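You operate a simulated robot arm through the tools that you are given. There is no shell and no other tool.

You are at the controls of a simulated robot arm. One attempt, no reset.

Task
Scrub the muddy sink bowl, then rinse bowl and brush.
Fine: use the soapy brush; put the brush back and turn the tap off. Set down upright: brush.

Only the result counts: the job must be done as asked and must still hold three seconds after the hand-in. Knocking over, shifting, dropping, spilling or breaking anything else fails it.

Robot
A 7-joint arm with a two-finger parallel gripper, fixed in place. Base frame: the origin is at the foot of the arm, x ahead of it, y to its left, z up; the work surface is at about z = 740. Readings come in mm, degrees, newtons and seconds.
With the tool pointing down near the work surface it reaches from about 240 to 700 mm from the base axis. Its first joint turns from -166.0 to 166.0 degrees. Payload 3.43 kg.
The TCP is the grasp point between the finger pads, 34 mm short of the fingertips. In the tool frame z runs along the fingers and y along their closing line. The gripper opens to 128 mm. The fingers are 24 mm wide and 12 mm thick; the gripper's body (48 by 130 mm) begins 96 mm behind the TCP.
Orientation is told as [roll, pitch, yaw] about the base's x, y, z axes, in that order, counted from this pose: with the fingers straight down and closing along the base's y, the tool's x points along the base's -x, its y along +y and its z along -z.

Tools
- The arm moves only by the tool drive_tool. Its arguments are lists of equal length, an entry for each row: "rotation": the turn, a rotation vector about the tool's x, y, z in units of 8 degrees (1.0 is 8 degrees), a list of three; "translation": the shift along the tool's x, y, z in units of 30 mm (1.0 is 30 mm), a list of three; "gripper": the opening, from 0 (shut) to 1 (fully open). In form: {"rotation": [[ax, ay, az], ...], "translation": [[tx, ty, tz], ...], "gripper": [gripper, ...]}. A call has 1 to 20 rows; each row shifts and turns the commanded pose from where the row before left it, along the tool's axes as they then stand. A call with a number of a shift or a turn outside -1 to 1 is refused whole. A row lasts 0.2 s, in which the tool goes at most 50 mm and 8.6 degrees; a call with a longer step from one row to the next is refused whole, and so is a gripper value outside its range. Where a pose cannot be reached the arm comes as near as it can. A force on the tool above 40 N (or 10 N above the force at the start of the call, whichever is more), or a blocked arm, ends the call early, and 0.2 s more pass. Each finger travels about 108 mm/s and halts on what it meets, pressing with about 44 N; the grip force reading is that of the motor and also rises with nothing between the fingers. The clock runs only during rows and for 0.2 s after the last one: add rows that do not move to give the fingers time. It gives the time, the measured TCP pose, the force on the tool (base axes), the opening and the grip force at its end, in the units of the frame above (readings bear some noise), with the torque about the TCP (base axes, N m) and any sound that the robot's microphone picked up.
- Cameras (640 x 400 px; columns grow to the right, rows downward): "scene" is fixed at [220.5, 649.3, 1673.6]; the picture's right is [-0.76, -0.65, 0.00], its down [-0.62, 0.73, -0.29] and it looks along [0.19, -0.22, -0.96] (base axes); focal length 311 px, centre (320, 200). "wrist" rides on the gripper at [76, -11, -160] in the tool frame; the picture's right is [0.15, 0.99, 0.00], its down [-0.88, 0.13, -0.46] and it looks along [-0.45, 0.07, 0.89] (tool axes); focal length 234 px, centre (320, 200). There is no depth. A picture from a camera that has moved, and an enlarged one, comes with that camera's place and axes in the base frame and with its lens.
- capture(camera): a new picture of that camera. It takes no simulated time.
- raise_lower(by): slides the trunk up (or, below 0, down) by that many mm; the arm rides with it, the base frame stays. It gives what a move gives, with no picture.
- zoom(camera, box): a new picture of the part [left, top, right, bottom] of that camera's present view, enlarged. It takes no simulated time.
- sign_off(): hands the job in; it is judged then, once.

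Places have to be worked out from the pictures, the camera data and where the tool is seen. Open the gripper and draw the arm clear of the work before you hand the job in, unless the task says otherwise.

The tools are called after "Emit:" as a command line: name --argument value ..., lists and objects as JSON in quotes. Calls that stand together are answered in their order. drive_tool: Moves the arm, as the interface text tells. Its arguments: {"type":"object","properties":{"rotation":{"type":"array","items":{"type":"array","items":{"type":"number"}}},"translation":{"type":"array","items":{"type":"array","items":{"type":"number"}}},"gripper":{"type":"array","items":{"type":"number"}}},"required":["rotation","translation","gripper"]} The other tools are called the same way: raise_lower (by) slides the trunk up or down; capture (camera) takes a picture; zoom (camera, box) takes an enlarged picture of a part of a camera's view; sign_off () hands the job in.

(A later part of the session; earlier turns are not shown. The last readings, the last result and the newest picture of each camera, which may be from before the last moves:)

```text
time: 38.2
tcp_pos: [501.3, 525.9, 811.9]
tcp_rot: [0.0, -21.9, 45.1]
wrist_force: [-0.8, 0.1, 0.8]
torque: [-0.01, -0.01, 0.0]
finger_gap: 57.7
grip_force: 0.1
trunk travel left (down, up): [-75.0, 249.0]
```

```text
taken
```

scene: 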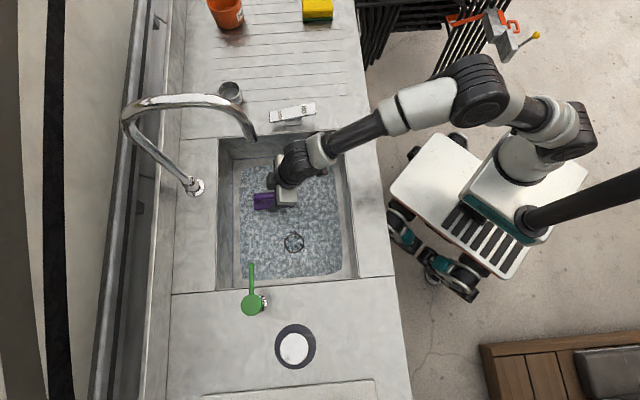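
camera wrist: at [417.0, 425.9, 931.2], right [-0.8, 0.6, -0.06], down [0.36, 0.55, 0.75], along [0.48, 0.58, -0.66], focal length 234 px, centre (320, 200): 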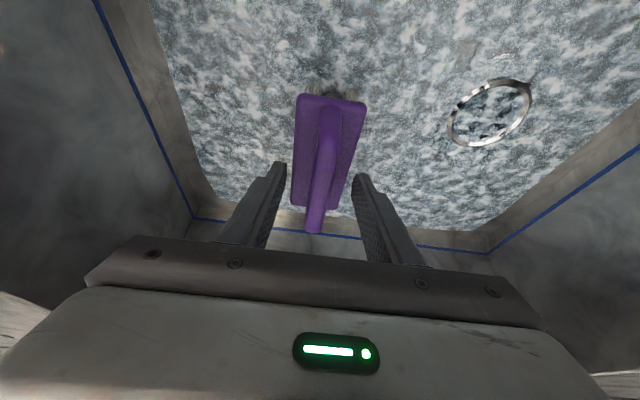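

The brush stands upright in the bowl. I back the hand out along the fingers, move sideways over the rocker and level the tool with the fingers shut.

Emit:
drive_tool --rotation '[[0, 0, 0], [0, 0, 0], [0, 0, 0], [0, 0, 0], [0, 0, 0], [0, 0, 0], [0, 0, 0], [0, 0, 0], [0, 0, 0]]' --translation '[[0, 0, -0.5], [0, 0, -0.95], [0, 0, -0.95], [0, 0, -0.95], [0, 0, -0.95], [0, 0, -0.95], [0, 0, -0.95], [0, 0, -0.95], [0, 0, -0.95]]' --gripper '[0.45, 0.45, 0.45, 0.45, 0.45, 0.45, 0.45, 0.45, 0.45]'

Emit:
drive_tool --rotation '[[0, 0, 0], [0, 0, 0], [0, 0, 0], [0, 0, 0], [0, 0, 0], [0, 0, 0], [0, 0, 0], [0, 0.917, 0], [0, 0.917, 0], [0, 0.917, 0], [0, 0, 0]]' --translation '[[0, -0.9, 0], [0, -0.9, 0], [0, -0.9, 0], [0, -0.9, 0], [0, -0.9, 0], [0, -0.9, 0], [0, -0.9, 0], [0, 0, 0], [0, 0, 0], [0, 0, 0], [0, 0, 0]]' --gripper '[0.45, 0.45, 0.3, 0, 0, 0, 0, 0, 0, 0, 0]'

Emit:
capture --camera "wrist"

Emit:
capture --camera "scene"

```text
time: 40.2
tcp_pos: [436.0, 462.9, 1037.4]
tcp_rot: [-0.1, -21.9, 45.1]
wrist_force: [0.2, 0.4, -0.1]
torque: [-0.02, 0.03, 0.03]
finger_gap: 57.8
grip_force: 0.1
trunk travel left (down, up): [-75.0, 249.0]
```

```text
time: 42.6
tcp_pos: [569.5, 330.2, 1035.4]
tcp_rot: [0.0, 0.2, 45.2]
wrist_force: [-0.4, -0.6, -0.2]
torque: [0.04, 0.02, -0.02]
finger_gap: 0.2
grip_force: 32.7
trunk travel left (down, up): [-75.0, 249.0]
```

```text
taken
camera wrist: at [524.7, 267.4, 1195.3], right [-0.8, 0.59, 0.0], down [0.53, 0.72, 0.45], along [0.27, 0.36, -0.89], focal length 234 px, centre (320, 200)
```

wrist: 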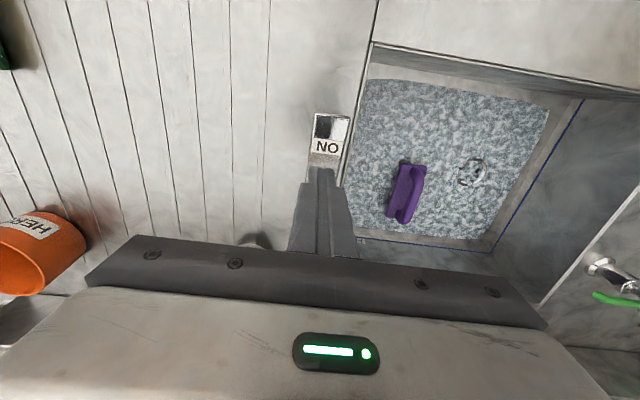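

```text
taken
```

scene: 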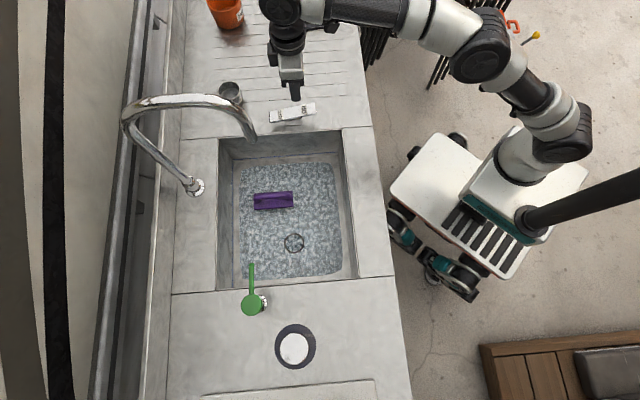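

The brush stands upright. I zoom the rocker to refine its position.

Emit:
zoom --camera "wrist" --box '[260, 90, 400, 210]'

Emit:
zoom --camera "scene" --box '[240, 60, 340, 140]'

```text
3.33 times, centred on (330, 150) of wrist
camera zoom: at [524.7, 267.4, 1195.3], right [-0.8, 0.59, 0.0], down [0.53, 0.72, 0.45], along [0.27, 0.36, -0.89], focal length 781 px, centre (287, 367)
```

zoom: 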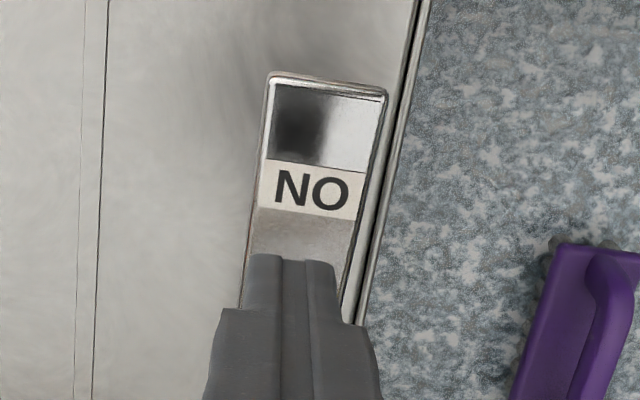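

```text
5.00 times, centred on (290, 100) of scene
camera zoom: at [220.5, 649.3, 1673.6], right [-0.76, -0.65, 0.0], down [-0.62, 0.73, -0.29], along [0.19, -0.22, -0.96], focal length 1557 px, centre (470, 700)
```

zoom: 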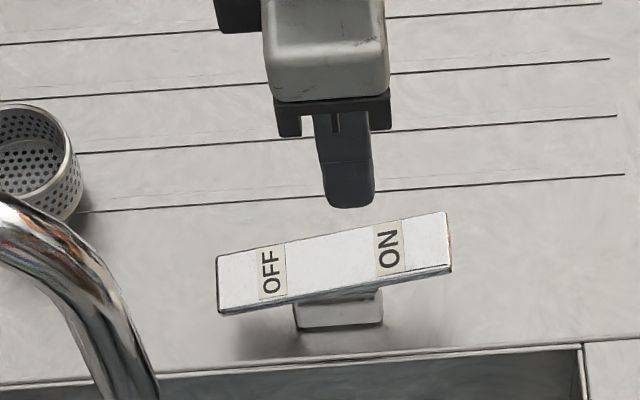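

The ON text is at ≈(558, 320) and its end at ≈(535, 297). I shift to (547, 308) and descend to just above the plate.

Emit:
drive_tool --rotation '[[0, 0, 0], [0, 0, 0], [0, 0, 0], [0, 0, 0], [0, 0, 0]]' --translation '[[0.527, 0, 0], [0.527, 0, 0], [0, 0, 0.7], [0, 0, 0.7], [0, 0, 0]]' --gripper '[0, 0, 0, 0, 0]'

Emit:
zoom --camera "scene" --box '[240, 60, 340, 140]'

Emit:
zoom --camera "wrist" --box '[230, 100, 430, 250]'

```text
time: 43.8
tcp_pos: [548.4, 307.3, 995.5]
tcp_rot: [0.1, 0.2, 45.2]
wrist_force: [-0.9, -0.1, 1.3]
torque: [0.0, 0.02, -0.02]
finger_gap: 0.0
grip_force: 33.1
trunk travel left (down, up): [-75.0, 249.0]
```

```text
5.00 times, centred on (290, 100) of scene
camera zoom: at [220.5, 649.3, 1673.6], right [-0.76, -0.65, 0.0], down [-0.62, 0.73, -0.29], along [0.19, -0.22, -0.96], focal length 1557 px, centre (470, 700)
```

zoom: 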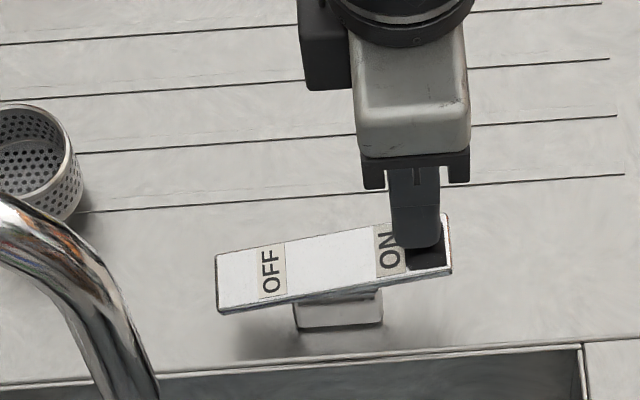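

```text
2.67 times, centred on (330, 175) of wrist
camera zoom: at [502.5, 244.0, 1155.0], right [-0.8, 0.59, 0.0], down [0.53, 0.72, 0.45], along [0.27, 0.37, -0.89], focal length 624 px, centre (293, 267)
```

zoom: 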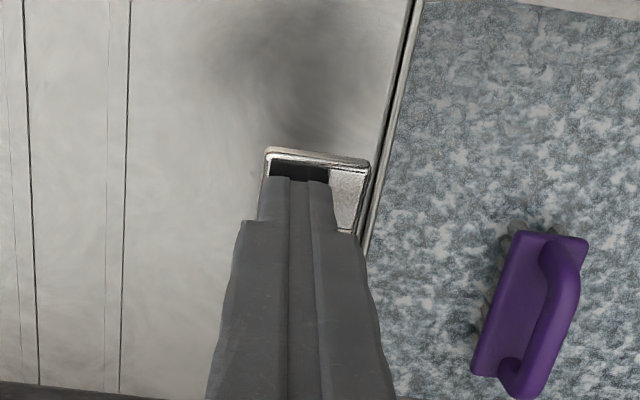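

The fingertips are over the ON half. I nudge 4 mm sideways and press down in 4–5 mm rows.

Emit:
drive_tool --rotation '[[0, 0, 0], [0, 0, 0], [0, 0, 0], [0, 0, 0], [0, 0, 0], [0, 0, 0]]' --translation '[[0, 0.13, 0], [0, 0, 0.15], [0, 0, 0.15], [0, 0, 0.15], [0, 0, 0.15], [0, 0, 0.15]]' --gripper '[0, 0, 0, 0, 0, 0]'

Emit:
zoom --camera "scene" --box '[180, 60, 360, 220]'

```text
time: 45.2
tcp_pos: [544.2, 311.0, 975.7]
tcp_rot: [0.0, -0.3, 45.2]
wrist_force: [-1.4, -0.1, 23.9]
torque: [0.21, -0.13, -0.09]
finger_gap: 0.1
grip_force: 33.1
trunk travel left (down, up): [-75.0, 249.0]
```

```text
2.50 times, centred on (270, 140) of scene
camera zoom: at [220.5, 649.3, 1673.6], right [-0.76, -0.65, 0.0], down [-0.62, 0.73, -0.29], along [0.19, -0.22, -0.96], focal length 778 px, centre (445, 350)
```

zoom: 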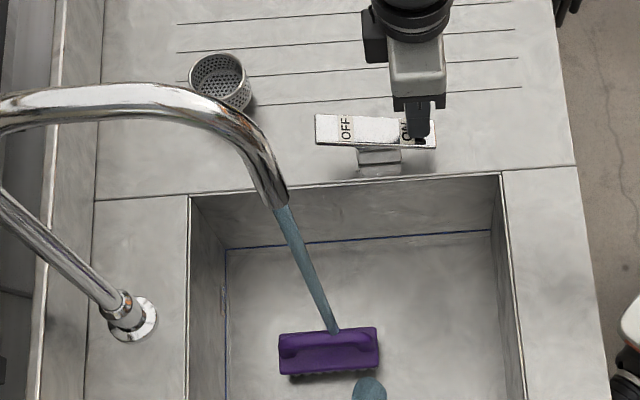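

Water is running: the suds have already gone from the bowl and the stream is hitting the brush. I lift off the rocker and look closely.

Emit:
drive_tool --rotation '[[0, 0, 0], [0, 0, 0], [0, 0, 0], [0, 0, 0]]' --translation '[[0, 0, -0.5], [0, 0, -0.8], [0, 0, -0.8], [0, 0, 0]]' --gripper '[0, 0, 0, 0]'

Emit:
capture --camera "scene"

Emit:
zoom --camera "scene" --box '[210, 130, 370, 290]'

Emit:
capture --camera "wrist"

```text
time: 46.2
tcp_pos: [544.8, 309.9, 1034.7]
tcp_rot: [-0.1, 0.1, 45.2]
wrist_force: [-0.2, -0.6, -0.4]
torque: [0.01, 0.01, 0.03]
finger_gap: 0.0
grip_force: 33.0
trunk travel left (down, up): [-75.0, 249.0]
```

```text
taken
```

scene: 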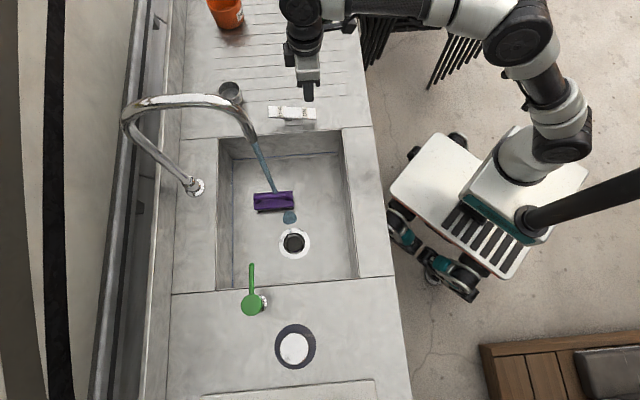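

```text
2.50 times, centred on (290, 210) of scene
camera zoom: at [220.5, 649.3, 1673.6], right [-0.76, -0.65, 0.0], down [-0.62, 0.73, -0.29], along [0.19, -0.22, -0.96], focal length 778 px, centre (395, 175)
```

zoom: 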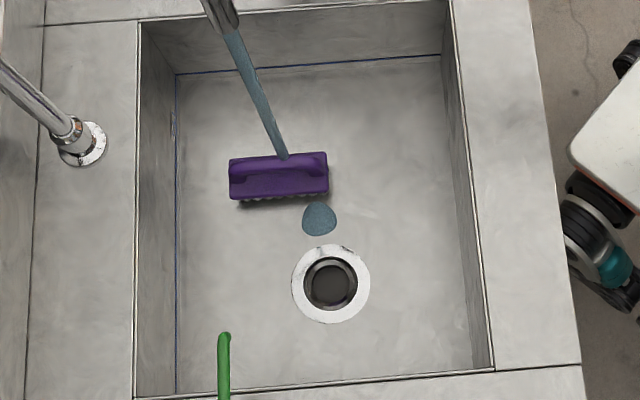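

```text
taken
camera wrist: at [499.0, 247.8, 1195.3], right [-0.8, 0.59, 0.0], down [0.53, 0.72, 0.45], along [0.27, 0.37, -0.89], focal length 234 px, centre (320, 200)
```

wrist: 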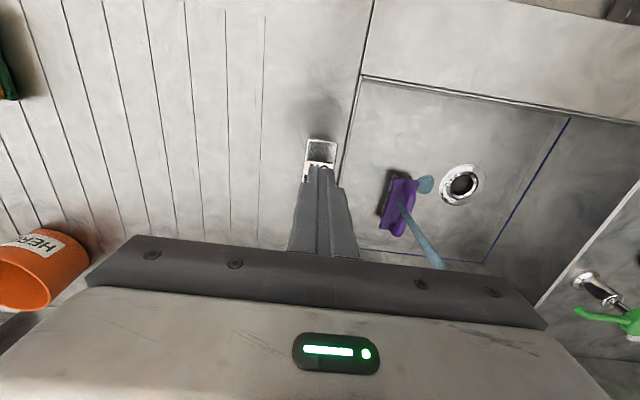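

The stream falls at about (507, 516), exactly onto the brush, and the bowl is clean. I zoom in on the brush to see whether any soap remains.

Emit:
zoom --camera "wrist" --box '[350, 130, 500, 270]'

Emit:
zoom --camera "scene" --box '[240, 170, 310, 230]'

Emit:
zoom --camera "scene" --box '[240, 60, 340, 140]'

```text
2.86 times, centred on (425, 200) of wrist
camera zoom: at [499.0, 247.8, 1195.3], right [-0.8, 0.59, 0.0], down [0.53, 0.72, 0.45], along [0.27, 0.37, -0.89], focal length 669 px, centre (20, 200)
```

zoom: 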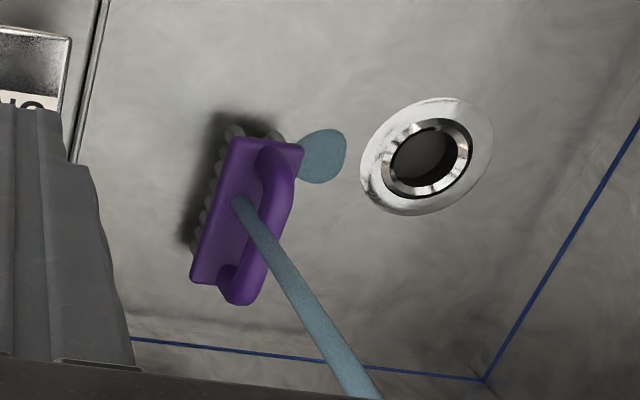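

```text
6.67 times, centred on (275, 200) of scene
camera zoom: at [220.5, 649.3, 1673.6], right [-0.76, -0.65, 0.0], down [-0.62, 0.73, -0.29], along [0.19, -0.22, -0.96], focal length 2076 px, centre (620, 200)
```

zoom: 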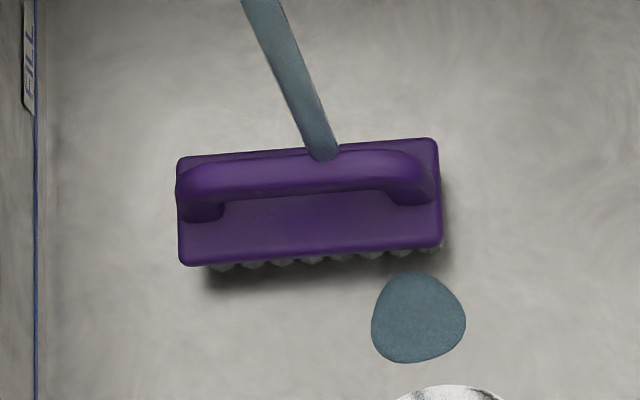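

```text
5.00 times, centred on (290, 100) of scene
camera zoom: at [220.5, 649.3, 1673.6], right [-0.76, -0.65, 0.0], down [-0.62, 0.73, -0.29], along [0.19, -0.22, -0.96], focal length 1557 px, centre (470, 700)
```

zoom: 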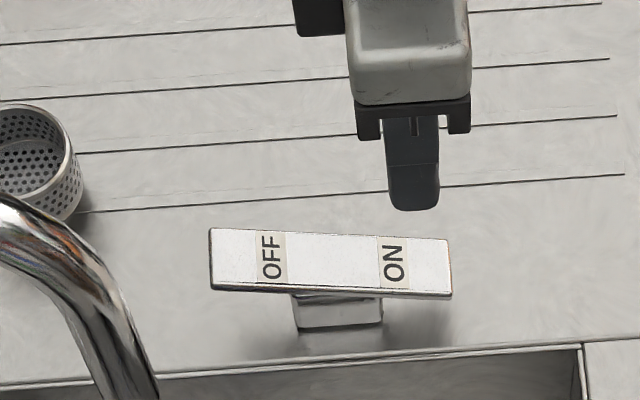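

The stream lands directly on the brush, beside the handle. I wait several seconds with the water running to rinse both thoroughly.

Emit:
drive_tool --rotation '[[0, 0, 0], [0, 0, 0], [0, 0, 0], [0, 0, 0], [0, 0, 0], [0, 0, 0], [0, 0, 0], [0, 0, 0], [0, 0, 0], [0, 0, 0], [0, 0, 0], [0, 0, 0], [0, 0, 0], [0, 0, 0], [0, 0, 0], [0, 0, 0], [0, 0, 0], [0, 0, 0], [0, 0, 0], [0, 0, 0]]' --translation '[[0, 0, 0], [0, 0, 0], [0, 0, 0], [0, 0, 0], [0, 0, 0], [0, 0, 0], [0, 0, 0], [0, 0, 0], [0, 0, 0], [0, 0, 0], [0, 0, 0], [0, 0, 0], [0, 0, 0], [0, 0, 0], [0, 0, 0], [0, 0, 0], [0, 0, 0], [0, 0, 0], [0, 0, 0], [0, 0, 0]]' --gripper '[0, 0, 0, 0, 0, 0, 0, 0, 0, 0, 0, 0, 0, 0, 0, 0, 0, 0, 0, 0]'

Emit:
zoom --camera "scene" --box '[210, 130, 370, 290]'

Emit:
zoom --camera "wrist" --box '[350, 130, 500, 270]'

```text
time: 50.4
tcp_pos: [545.2, 310.4, 1035.7]
tcp_rot: [-0.1, 0.2, 45.2]
wrist_force: [-0.2, 0.6, -0.5]
torque: [-0.01, 0.04, 0.01]
finger_gap: 0.0
grip_force: 33.2
trunk travel left (down, up): [-75.0, 249.0]
```

```text
2.50 times, centred on (290, 210) of scene
camera zoom: at [220.5, 649.3, 1673.6], right [-0.76, -0.65, 0.0], down [-0.62, 0.73, -0.29], along [0.19, -0.22, -0.96], focal length 778 px, centre (395, 175)
```

zoom: 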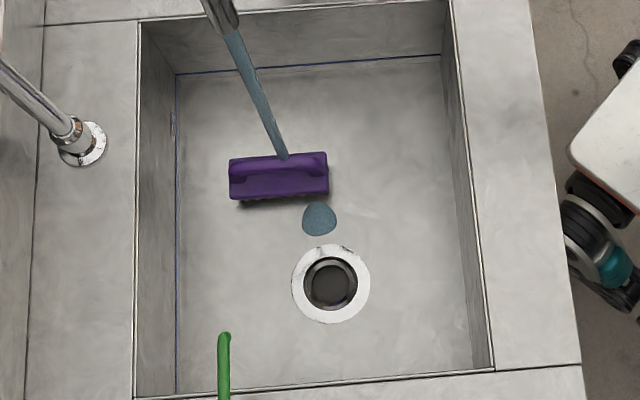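

```text
2.86 times, centred on (425, 200) of wrist
camera zoom: at [499.0, 247.7, 1195.3], right [-0.8, 0.59, 0.0], down [0.53, 0.72, 0.45], along [0.27, 0.37, -0.89], focal length 669 px, centre (20, 200)
```

zoom: 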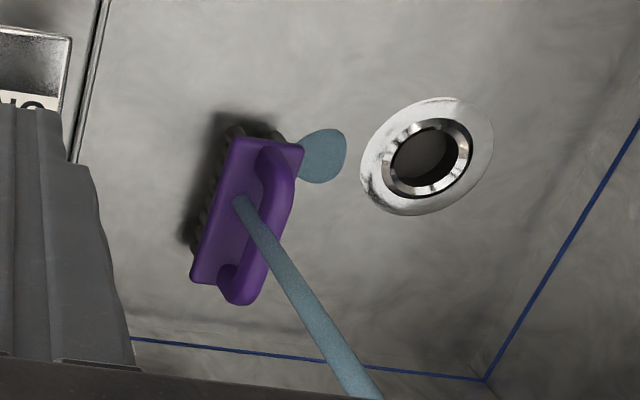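

The bristles have changed from whitish (soapy) to dark (rinsed). I wait a few more seconds to be safe and compare.

Emit:
drive_tool --rotation '[[0, 0, 0], [0, 0, 0], [0, 0, 0], [0, 0, 0], [0, 0, 0], [0, 0, 0], [0, 0, 0], [0, 0, 0], [0, 0, 0], [0, 0, 0], [0, 0, 0], [0, 0, 0], [0, 0, 0], [0, 0, 0], [0, 0, 0], [0, 0, 0], [0, 0, 0], [0, 0, 0], [0, 0, 0], [0, 0, 0]]' --translation '[[0, 0, 0], [0, 0, 0], [0, 0, 0], [0, 0, 0], [0, 0, 0], [0, 0, 0], [0, 0, 0], [0, 0, 0], [0, 0, 0], [0, 0, 0], [0, 0, 0], [0, 0, 0], [0, 0, 0], [0, 0, 0], [0, 0, 0], [0, 0, 0], [0, 0, 0], [0, 0, 0], [0, 0, 0], [0, 0, 0]]' --gripper '[0, 0, 0, 0, 0, 0, 0, 0, 0, 0, 0, 0, 0, 0, 0, 0, 0, 0, 0, 0]'

Emit:
zoom --camera "scene" --box '[240, 170, 310, 230]'

Emit:
zoom --camera "wrist" --box '[350, 130, 500, 270]'

```text
time: 54.6
tcp_pos: [544.6, 309.5, 1035.4]
tcp_rot: [0.0, 0.1, 45.0]
wrist_force: [0.1, -0.2, -0.3]
torque: [0.03, -0.03, -0.02]
finger_gap: 0.0
grip_force: 33.0
trunk travel left (down, up): [-75.0, 249.0]
```

```text
6.67 times, centred on (275, 200) of scene
camera zoom: at [220.5, 649.3, 1673.6], right [-0.76, -0.65, 0.0], down [-0.62, 0.73, -0.29], along [0.19, -0.22, -0.96], focal length 2076 px, centre (620, 200)
```

zoom: 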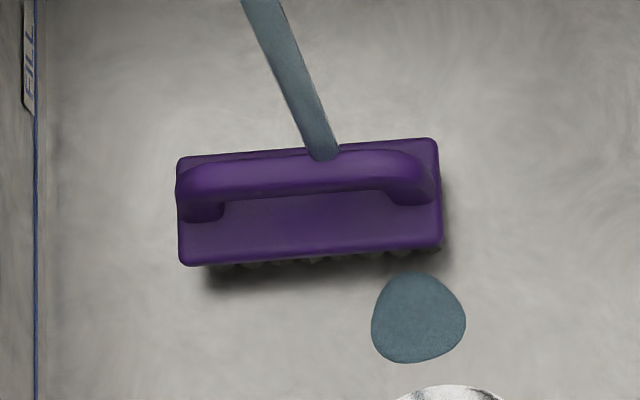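

```text
2.86 times, centred on (425, 200) of wrist
camera zoom: at [499.0, 247.7, 1195.3], right [-0.8, 0.59, 0.0], down [0.53, 0.72, 0.45], along [0.27, 0.37, -0.89], focal length 669 px, centre (20, 200)
```

zoom: 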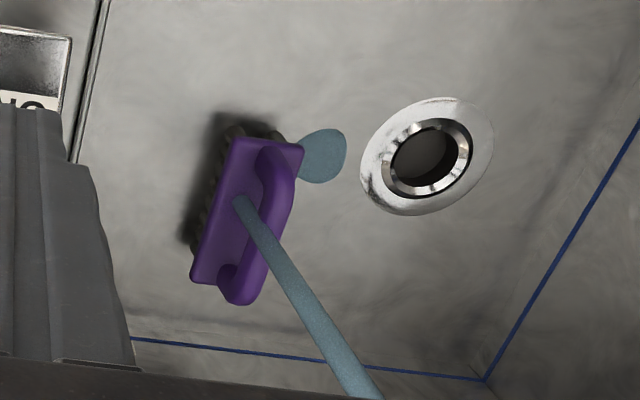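

The bristles are uniformly dark and stable, and the bowl is clean. I move to the OFF end of the rocker at about (615, 374).

Emit:
drive_tool --rotation '[[0, 0, 0], [0, 0, 0], [0, 0, 0], [0, 0, 0], [0, 0, 0], [0, 0, 0]]' --translation '[[-0.796, -0.04, 0], [-0.796, -0.04, 0], [-0.796, -0.04, 0], [-0.796, -0.04, 0], [0, 0, 0.8], [0, 0, 0]]' --gripper '[0, 0, 0, 0, 0, 0]'

Emit:
zoom --camera "scene" --box '[220, 50, 340, 140]'

Emit:
capture --camera "scene"

Emit:
zoom --camera "wrist" --box '[230, 100, 430, 250]'

```text
time: 56.0
tcp_pos: [581.4, 352.4, 996.3]
tcp_rot: [-0.1, 0.1, 45.1]
wrist_force: [0.4, -0.5, 1.1]
torque: [-0.01, 0.01, 0.0]
finger_gap: 0.0
grip_force: 32.9
out of reach, approached as far as the arm can: row 3, 4
trunk travel left (down, up): [-75.0, 249.0]
```

```text
4.44 times, centred on (280, 95) of scene
camera zoom: at [220.5, 649.3, 1673.6], right [-0.76, -0.65, 0.0], down [-0.62, 0.73, -0.29], along [0.19, -0.22, -0.96], focal length 1384 px, centre (498, 667)
```

zoom: 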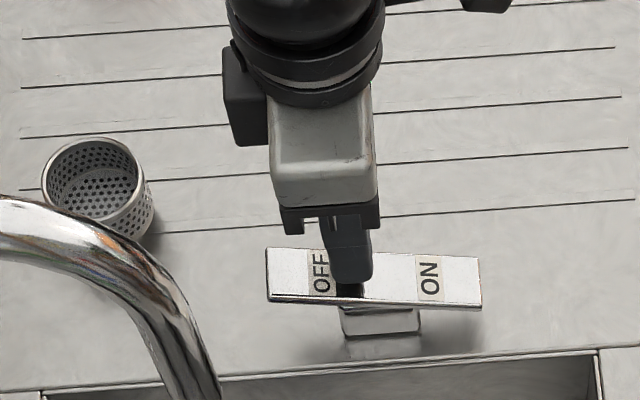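

```text
taken
```

scene: 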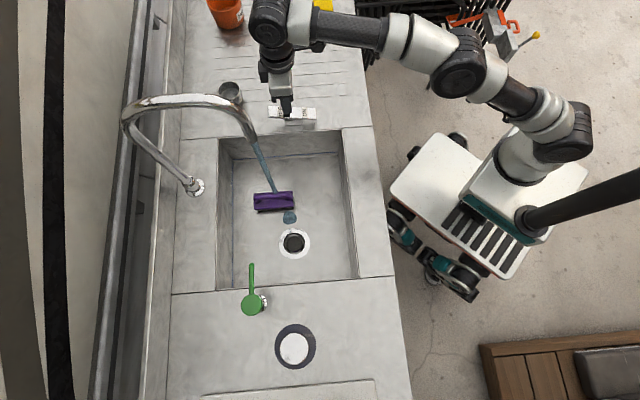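

```text
2.67 times, centred on (330, 175) of wrist
camera zoom: at [537.3, 290.9, 1156.2], right [-0.8, 0.59, 0.0], down [0.53, 0.72, 0.45], along [0.27, 0.37, -0.89], focal length 624 px, centre (293, 267)
```

zoom: 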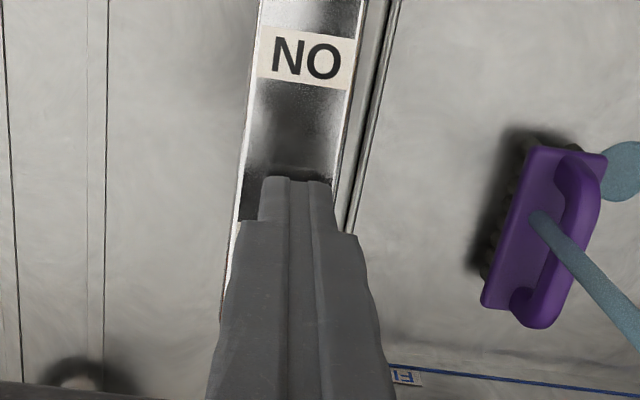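

The vertical tool runs out of reach at r≈680, so I raise slightly, tilt outward 22° and reach to the OFF end.

Emit:
drive_tool --rotation '[[0, 0, 0], [0, -0.917, 0], [0, -0.917, 0], [0, -0.917, 0], [0, 0, 0], [0, 0, 0]]' --translation '[[0, 0, -0.667], [0, 0, 0], [0, 0, 0], [0, 0, 0], [-0.73, -0.28, 0.293], [0, 0, 0]]' --gripper '[0, 0, 0, 0, 0, 0]'

Emit:
zoom --camera "scene" --box '[220, 50, 340, 140]'

Emit:
zoom --camera "wrist" --box '[230, 100, 430, 250]'

```text
time: 57.4
tcp_pos: [606.0, 364.1, 1016.0]
tcp_rot: [0.0, -22.0, 45.2]
wrist_force: [-0.2, 0.2, 0.2]
torque: [0.03, 0.0, -0.04]
finger_gap: 0.1
grip_force: 32.8
trunk travel left (down, up): [-75.0, 249.0]
```

```text
4.44 times, centred on (280, 95) of scene
camera zoom: at [220.5, 649.3, 1673.6], right [-0.76, -0.65, 0.0], down [-0.62, 0.73, -0.29], along [0.19, -0.22, -0.96], focal length 1384 px, centre (498, 667)
```

zoom: 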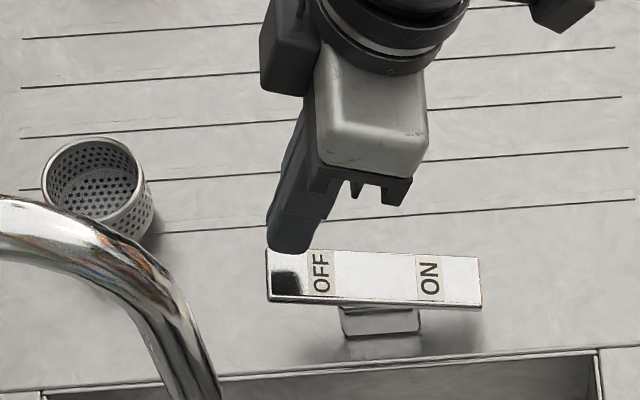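

```text
2.67 times, centred on (330, 175) of wrist
camera zoom: at [522.5, 263.3, 1135.1], right [-0.8, 0.6, -0.05], down [0.36, 0.55, 0.75], along [0.48, 0.58, -0.66], focal length 624 px, centre (293, 267)
```

zoom: 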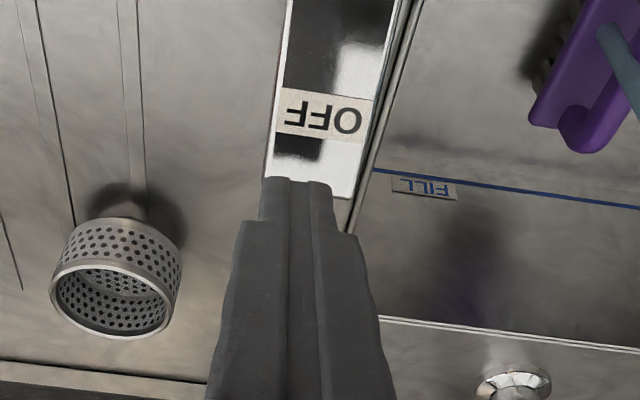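

The fingertips are above the OFF end. I press straight down in small rows.

Emit:
drive_tool --rotation '[[0, 0, 0], [0, 0, 0], [0, 0, 0], [0, 0, 0], [0, 0, 0], [0, 0, 0], [0, 0, 0], [0, 0, 0], [0, 0, 0]]' --translation '[[0.0624, 0.1, 0.1545], [0.0624, 0, 0.1545], [0.0624, 0, 0.1545], [0.0624, 0, 0.1545], [0.0624, 0, 0.1545], [0.0624, 0, 0.1545], [0.0624, 0, 0.1545], [0.0624, 0, 0.1545], [0.0624, 0, 0.1545]]' --gripper '[0, 0, 0, 0, 0, 0, 0, 0, 0]'

Emit:
zoom --camera "scene" --box '[200, 50, 360, 220]'

```text
time: 59.4
tcp_pos: [603.8, 365.5, 977.3]
tcp_rot: [-0.2, -22.6, 45.2]
wrist_force: [-5.2, -2.9, 30.4]
torque: [0.01, 0.13, 0.04]
finger_gap: 0.3
grip_force: 32.4
trunk travel left (down, up): [-75.0, 249.0]
```

```text
2.35 times, centred on (280, 135) of scene
camera zoom: at [220.5, 649.3, 1673.6], right [-0.76, -0.65, 0.0], down [-0.62, 0.73, -0.29], along [0.19, -0.22, -0.96], focal length 732 px, centre (414, 353)
```

zoom: 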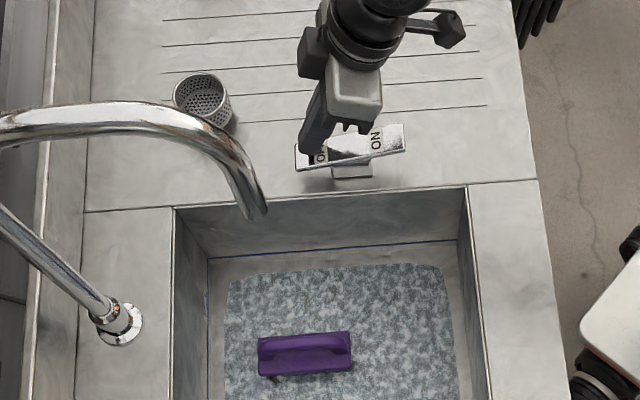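

The tap is off, but suds are visible in the bowl again, so the bowl isn't rinsed yet, probably because the brush blocked the stream. I lift off and look.

Emit:
drive_tool --rotation '[[0, 0, 0], [0, 0, 0], [0, 0, 0], [0, 0, 0]]' --translation '[[-0.187, 0, -0.46], [-0.312, 0, -0.77], [-0.312, 0, -0.77], [0, 0, 0]]' --gripper '[0, 0, 0, 0]'

Emit:
capture --camera "scene"

Emit:
zoom --camera "scene" --box '[210, 130, 370, 290]'

Emit:
capture --camera "wrist"

```text
time: 60.4
tcp_pos: [604.1, 365.5, 1032.5]
tcp_rot: [0.0, -22.0, 45.1]
wrist_force: [-0.5, 0.2, -0.1]
torque: [-0.02, -0.01, 0.01]
finger_gap: 0.5
grip_force: 33.2
trunk travel left (down, up): [-75.0, 249.0]
```

```text
taken
```

scene: 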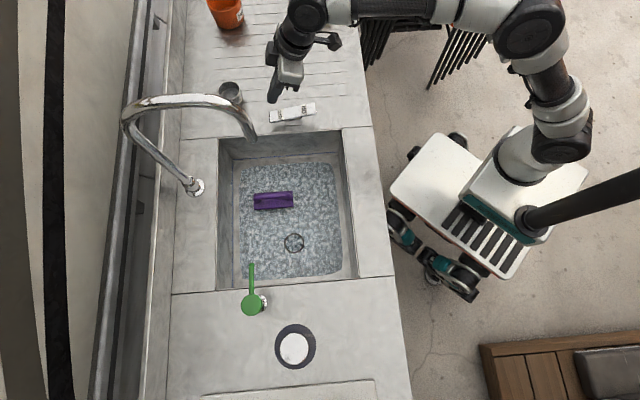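

```text
2.50 times, centred on (290, 210) of scene
camera zoom: at [220.5, 649.3, 1673.6], right [-0.76, -0.65, 0.0], down [-0.62, 0.73, -0.29], along [0.19, -0.22, -0.96], focal length 778 px, centre (395, 175)
```

zoom: 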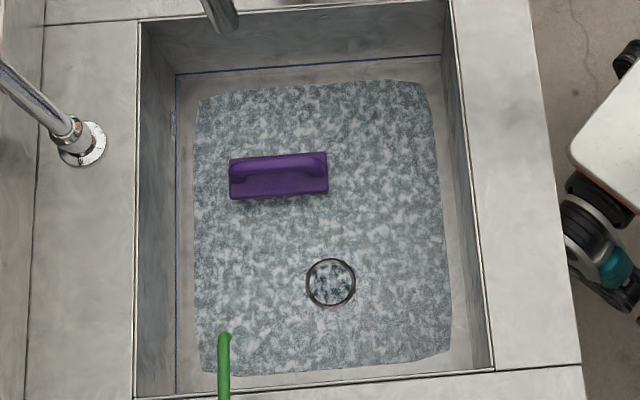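

```text
taken
camera wrist: at [521.0, 265.1, 1153.9], right [-0.8, 0.6, -0.05], down [0.36, 0.55, 0.75], along [0.48, 0.58, -0.66], focal length 234 px, centre (320, 200)
```

wrist: 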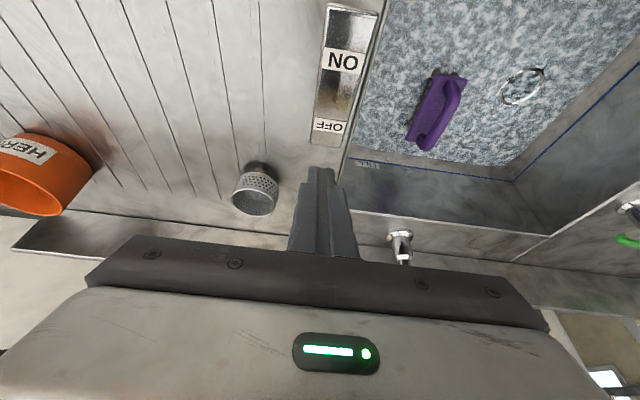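

The bowl still has suds, so it needs an unobstructed stream. I'll retrieve the brush, put it home, then rinse the bowl. First I return to the approach point above the brush.

Emit:
drive_tool --rotation '[[0, 0, 0], [0, 0, 0], [0, 0, 0], [0, 0, 0], [0, 0, 0], [0, 0, 0], [0, 0, 0], [0, 0, 0]]' --translation '[[0.211, 0.894, -0.111], [0.211, 0.894, -0.111], [0.211, 0.894, -0.111], [0.211, 0.894, -0.111], [0.211, 0.894, -0.111], [0.211, 0.894, -0.111], [0.211, 0.894, -0.111], [0, 0, 0]]' --gripper '[0, 0, 0, 0, 0.3, 0.45, 0.45, 0.45]'

Emit:
capture --camera "wrist"

Emit:
zoom --camera "wrist" --box '[250, 60, 400, 200]'

```text
time: 62.2
tcp_pos: [437.2, 461.8, 1039.0]
tcp_rot: [0.1, -21.9, 45.1]
wrist_force: [-0.4, -0.3, 0.2]
torque: [0.0, 0.02, -0.04]
finger_gap: 57.7
grip_force: 0.2
trunk travel left (down, up): [-75.0, 249.0]
```

```text
taken
camera wrist: at [353.1, 361.0, 1159.5], right [-0.8, 0.6, -0.06], down [0.36, 0.55, 0.75], along [0.48, 0.58, -0.66], focal length 234 px, centre (320, 200)
```

wrist: 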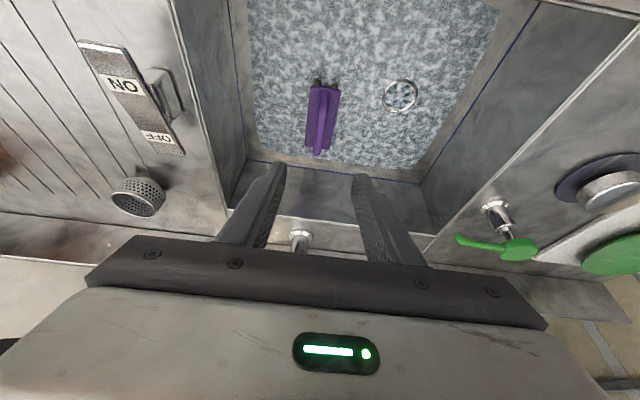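

```text
2.86 times, centred on (325, 130) of wrist
camera zoom: at [353.1, 361.0, 1159.5], right [-0.8, 0.6, -0.06], down [0.36, 0.55, 0.75], along [0.48, 0.58, -0.66], focal length 669 px, centre (306, 400)
```

zoom: 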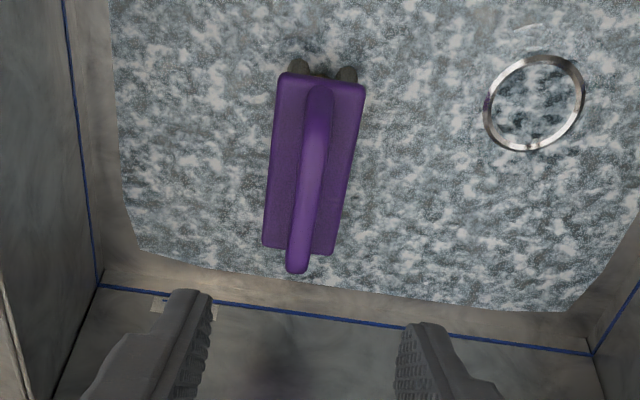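

The bristles are dark, so the brush is rinsed, and it hasn't moved. I go down along the fingers to the release pose and grip it.

Emit:
drive_tool --rotation '[[0, 0, 0], [0, 0, 0], [0, 0, 0], [0, 0, 0], [0, 0, 0], [0, 0, 0], [0, 0, 0], [0, 0, 0], [0, 0, 0], [0, 0, 0]]' --translation '[[0, 0, 0.95], [0, 0, 0.95], [0, 0, 0.95], [0, 0, 0.95], [0, 0, 0.95], [0, 0, 0.95], [0, 0, 0.95], [0, 0, 0.95], [0.03, 0, 0.55], [0, 0, 0]]' --gripper '[0.45, 0.45, 0.45, 0.45, 0.45, 0.45, 0.45, 0.45, 0.45, 0.45]'

Emit:
capture --camera "wrist"

```text
time: 64.4
tcp_pos: [500.6, 526.6, 813.1]
tcp_rot: [0.0, -22.1, 45.1]
wrist_force: [-0.4, 0.2, 0.1]
torque: [-0.01, 0.01, -0.01]
finger_gap: 57.7
grip_force: 0.1
trunk travel left (down, up): [-75.0, 249.0]
```

```text
taken
camera wrist: at [416.6, 426.4, 933.2], right [-0.8, 0.6, -0.06], down [0.36, 0.55, 0.75], along [0.48, 0.58, -0.66], focal length 234 px, centre (320, 200)
```

wrist: 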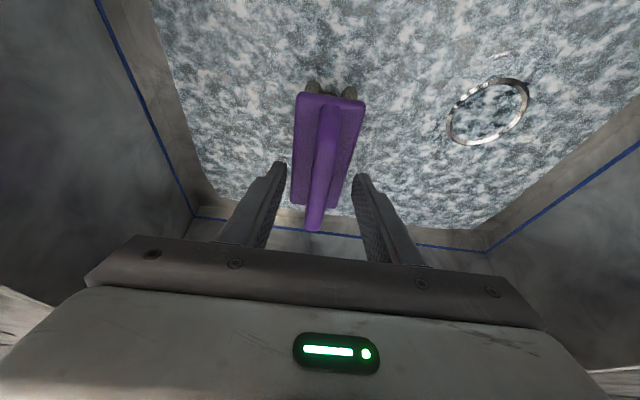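

The alignment matches the release view. I close, then lift out along the same path.

Emit:
drive_tool --rotation '[[0, 0, 0], [0, 0, 0], [0, 0, 0], [0, 0, 0]]' --translation '[[0, 0, 0], [0, 0, 0], [0, 0, 0], [0, 0, 0]]' --gripper '[0.25, 0, 0, 0]'

Emit:
drive_tool --rotation '[[0, 0, 0], [0, 0, 0], [0, 0, 0], [0, 0, 0], [0, 0, 0], [0, 0, 0], [0, 0, 0], [0, 0, 0], [0, 0, 0], [0, 0, 0], [0, 0, 0]]' --translation '[[-0.125, 0, -0.309], [0, 0, -0.9], [0, 0, -0.9], [0, 0, -0.9], [0, 0, -0.9], [0, 0, -0.9], [0, 0, -0.9], [0, 0, -0.9], [0, 0, -0.9], [0, 0, -0.9], [0, 0, 0]]' --gripper '[0, 0, 0, 0, 0, 0, 0, 0, 0, 0, 0]'

Emit:
capture --camera "wrist"

Emit:
capture --camera "scene"

```text
time: 65.4
tcp_pos: [500.4, 526.5, 814.6]
tcp_rot: [0.0, -22.0, 45.1]
wrist_force: [-1.1, 0.0, -0.5]
torque: [0.02, 0.0, -0.02]
finger_gap: 14.8
grip_force: 43.9
trunk travel left (down, up): [-75.0, 249.0]
```

```text
time: 67.8
tcp_pos: [434.5, 461.0, 1049.4]
tcp_rot: [0.0, -21.9, 45.0]
wrist_force: [-0.1, -0.6, -0.5]
torque: [-0.02, 0.02, -0.03]
finger_gap: 14.7
grip_force: 43.9
trunk travel left (down, up): [-75.0, 249.0]
```

```text
taken
camera wrist: at [351.3, 361.0, 1169.1], right [-0.8, 0.6, -0.05], down [0.36, 0.55, 0.75], along [0.48, 0.58, -0.66], focal length 234 px, centre (320, 200)
```

wrist: 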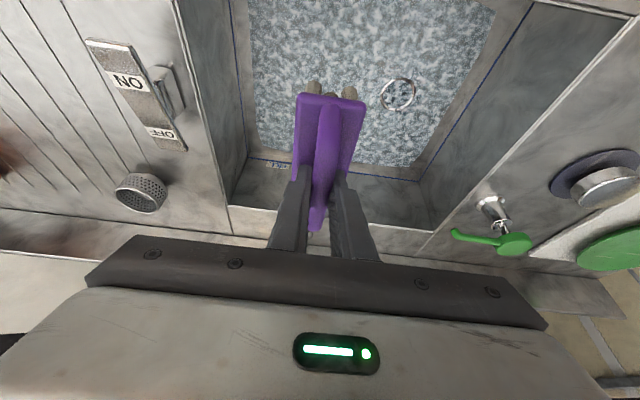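

```text
taken
```

scene: 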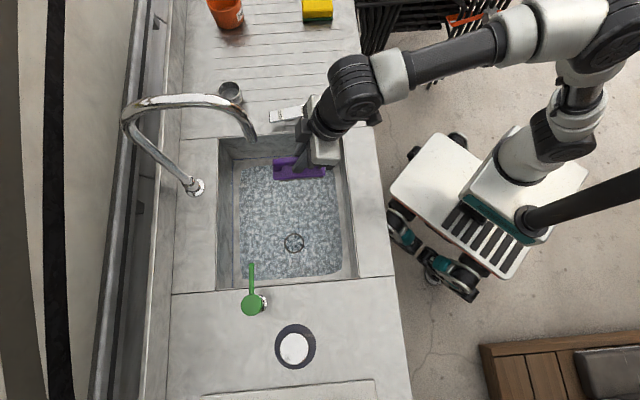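

The brush is in hand with dark bristles. I carry it back to above its home, TCP (94, 662, 1065), and restore yaw 40.1°.

Emit:
drive_tool --rotation '[[0, 0, 0], [0, 0, 0], [0, 0, 0], [0, 0, 0], [0, 0, 0], [0, 0, 0], [0, 0, 0], [0, 0, 0], [0, 0, 0], [0, 0, 0], [0, 0, 0], [0, 0, 0], [0, 0, 0], [0, 0, 0], [0.233, 0, 0.57], [0, 0, 0]]' --translation '[[0.204, 0.912, -0.122], [0.204, 0.912, -0.122], [0.204, 0.912, -0.122], [0.204, 0.912, -0.122], [0.204, 0.912, -0.122], [0.204, 0.912, -0.122], [0.204, 0.912, -0.122], [0.204, 0.912, -0.122], [0.204, 0.912, -0.122], [0.204, 0.912, -0.122], [0.204, 0.912, -0.122], [0.204, 0.912, -0.122], [0.204, 0.912, -0.122], [0.204, 0.912, -0.122], [0, 0, 0], [0, 0, 0]]' --gripper '[0, 0, 0, 0, 0, 0, 0, 0, 0, 0, 0, 0, 0, 0, 0, 0]'

Emit:
capture --camera "wrist"

Emit:
zoom --camera "scene" --box '[310, 290, 430, 390]'

```text
time: 71.2
tcp_pos: [95.5, 664.0, 1063.8]
tcp_rot: [-0.1, -21.9, 40.2]
wrist_force: [1.8, -0.8, -2.0]
torque: [-0.01, 0.0, 0.0]
finger_gap: 14.9
grip_force: 44.2
trunk travel left (down, up): [-75.0, 249.0]
```

```text
taken
camera wrist: at [3.1, 570.5, 1184.0], right [-0.74, 0.67, -0.06], down [0.41, 0.52, 0.75], along [0.53, 0.53, -0.66], focal length 234 px, centre (320, 200)
```

wrist: 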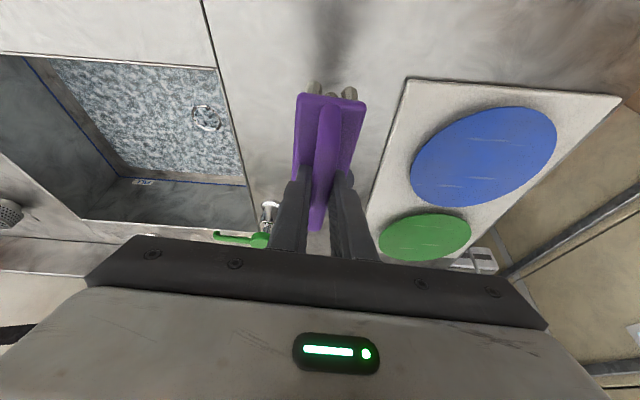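

```text
4.00 times, centred on (370, 340) of scene
camera zoom: at [220.5, 649.3, 1673.6], right [-0.76, -0.65, 0.0], down [-0.62, 0.73, -0.29], along [0.19, -0.22, -0.96], focal length 1245 px, centre (120, -360)
```

zoom: 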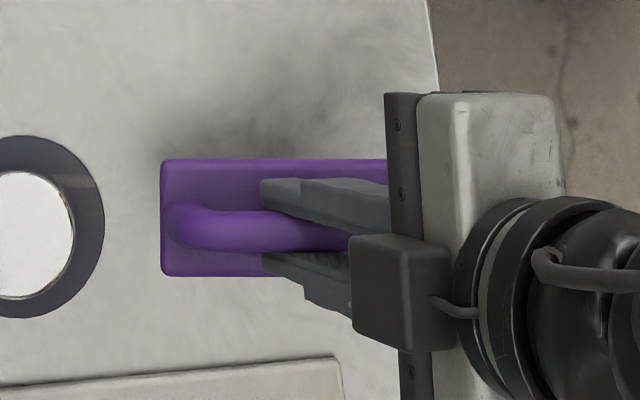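

The view nearly matches the original lift pose, off by ~1–2 mm. I descend 80 mm with that small correction, then creep to contact.

Emit:
drive_tool --rotation '[[0, 0, 0], [0, 0, 0], [0, 0, 0], [0, 0, 0], [0, 0, 0]]' --translation '[[0.2625, -0.005, 0.6125], [0.2625, -0.005, 0.6125], [0.2625, -0.005, 0.6125], [0.2625, -0.005, 0.6125], [0, 0, 0]]' --gripper '[0, 0, 0, 0, 0]'

Emit:
drive_tool --rotation '[[0, 0, 0], [0, 0, 0], [0, 0, 0], [0, 0, 0]]' --translation '[[0.037, 0, 0.093], [0.025, 0, 0.062], [0.025, 0, 0.062], [0, 0, 0]]' --gripper '[0, 0, 0, 0]'

```text
time: 72.4
tcp_pos: [94.4, 662.8, 984.8]
tcp_rot: [-0.2, -21.9, 40.2]
wrist_force: [0.2, 0.0, -0.5]
torque: [-0.02, 0.02, 0.01]
finger_gap: 14.6
grip_force: 44.0
trunk travel left (down, up): [-75.0, 249.0]
```

```text
time: 73.4
tcp_pos: [93.0, 661.4, 976.6]
tcp_rot: [0.0, -21.9, 40.2]
wrist_force: [-0.6, -0.2, -1.2]
torque: [-0.02, 0.01, 0.0]
finger_gap: 15.0
grip_force: 44.2
trunk travel left (down, up): [-75.0, 249.0]
```

No contact yet at 976.6; I creep down further.

Emit:
drive_tool --rotation '[[0, 0, 0], [0, 0, 0], [0, 0, 0]]' --translation '[[0.019, 0, 0.046], [0, 0, 0], [0, 0, 0]]' --gripper '[0, 0, 0]'

Emit:
drive_tool --rotation '[[0, 0, 0], [0, 0, 0], [0, 0, 0]]' --translation '[[0.019, 0, 0.046], [0, 0, 0], [0, 0, 0]]' --gripper '[0, 0, 0]'

```text
time: 74.2
tcp_pos: [93.7, 661.0, 975.8]
tcp_rot: [-0.1, -21.9, 40.1]
wrist_force: [-0.3, 0.6, -1.2]
torque: [-0.01, 0.01, 0.01]
finger_gap: 15.1
grip_force: 43.7
trunk travel left (down, up): [-75.0, 249.0]
```

```text
time: 75.0
tcp_pos: [93.6, 660.6, 973.3]
tcp_rot: [-0.1, -21.9, 40.2]
wrist_force: [0.4, -0.2, -1.3]
torque: [-0.02, -0.01, -0.03]
finger_gap: 14.7
grip_force: 44.0
trunk travel left (down, up): [-75.0, 249.0]
```

Still just the brush's weight on the sensor (−1.3 N); another small step or two.

Emit:
drive_tool --rotation '[[0, 0, 0], [0, 0, 0], [0, 0, 0]]' --translation '[[0.012, 0, 0.037], [0, 0, 0], [0, 0, 0]]' --gripper '[0, 0, 0]'

Emit:
drive_tool --rotation '[[0, 0, 0], [0, 0, 0], [0, 0, 0]]' --translation '[[0.012, 0, 0.034], [0, 0, 0], [0, 0, 0]]' --gripper '[0, 0, 0]'

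```text
time: 75.8
tcp_pos: [94.9, 661.1, 972.6]
tcp_rot: [-0.1, -22.0, 40.2]
wrist_force: [0.8, -0.5, 2.9]
torque: [-0.01, 0.06, -0.05]
finger_gap: 14.7
grip_force: 44.0
trunk travel left (down, up): [-75.0, 249.0]
```

```text
time: 76.6
tcp_pos: [94.7, 660.5, 973.3]
tcp_rot: [0.2, -22.1, 40.2]
wrist_force: [1.4, -0.2, 13.3]
torque: [-0.25, 0.32, 0.01]
finger_gap: 15.2
grip_force: 43.9
trunk travel left (down, up): [-75.0, 249.0]
```

The brush is down (13 N). I ease off 1 mm, open the gripper and rise straight up.

Emit:
drive_tool --rotation '[[0, 0, 0], [0, 0, 0], [0, 0, 0], [0, 0, 0], [0, 0, 0]]' --translation '[[-0.012, 0, -0.034], [0, 0, 0], [0, 0, 0], [0, 0, 0], [0, 0, 0]]' --gripper '[0, 0.2, 0.4, 0.5, 0.5]'

Emit:
drive_tool --rotation '[[0, 0, 0], [0, 0, 0], [0, 0, 0], [0, 0, 0], [0, 0, 0]]' --translation '[[-0.1, 0, -0.25], [-0.3, 0, -0.74], [-0.36, 0, -0.9], [-0.36, 0, -0.9], [0, 0, 0]]' --gripper '[0.5, 0.5, 0.5, 0.5, 0.5]'

Emit:
capture --camera "wrist"

Emit:
zoom --camera "scene" --box '[310, 300, 430, 400]'

```text
time: 77.8
tcp_pos: [94.2, 660.9, 971.9]
tcp_rot: [0.1, -21.9, 40.2]
wrist_force: [-0.2, -0.5, -0.6]
torque: [-0.05, 0.06, -0.02]
finger_gap: 63.9
grip_force: 0.0
trunk travel left (down, up): [-75.0, 249.0]
```

```text
time: 79.0
tcp_pos: [92.5, 661.7, 1063.5]
tcp_rot: [0.1, -21.9, 40.1]
wrist_force: [0.0, -0.2, -0.4]
torque: [0.01, 0.0, 0.01]
finger_gap: 63.9
grip_force: 0.0
trunk travel left (down, up): [-75.0, 249.0]
```

```text
taken
camera wrist: at [1.2, 568.5, 1182.5], right [-0.74, 0.67, -0.06], down [0.41, 0.52, 0.75], along [0.53, 0.54, -0.66], focal length 234 px, centre (320, 200)
```

wrist: 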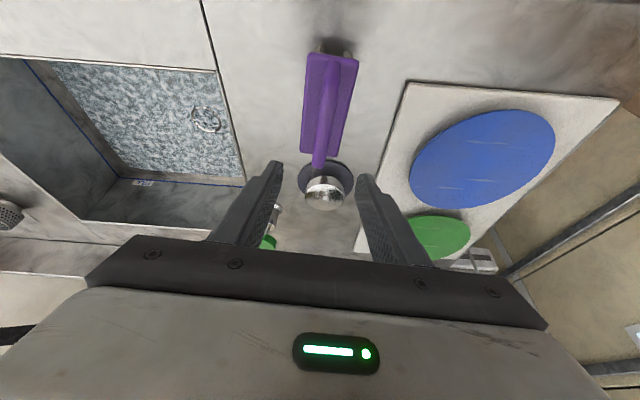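

```text
4.00 times, centred on (370, 350) of scene
camera zoom: at [220.5, 649.3, 1673.6], right [-0.76, -0.65, 0.0], down [-0.62, 0.73, -0.29], along [0.19, -0.22, -0.96], focal length 1245 px, centre (120, -400)
```

zoom: 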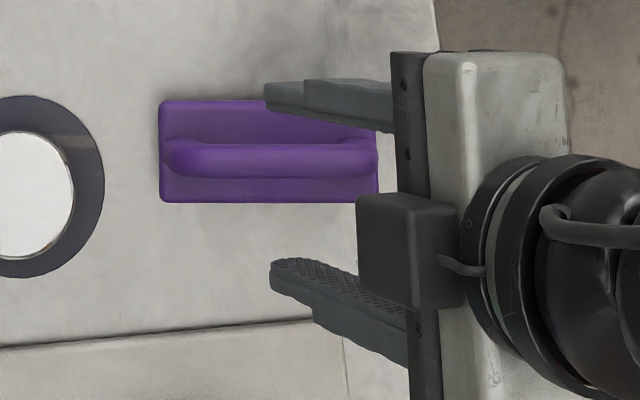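

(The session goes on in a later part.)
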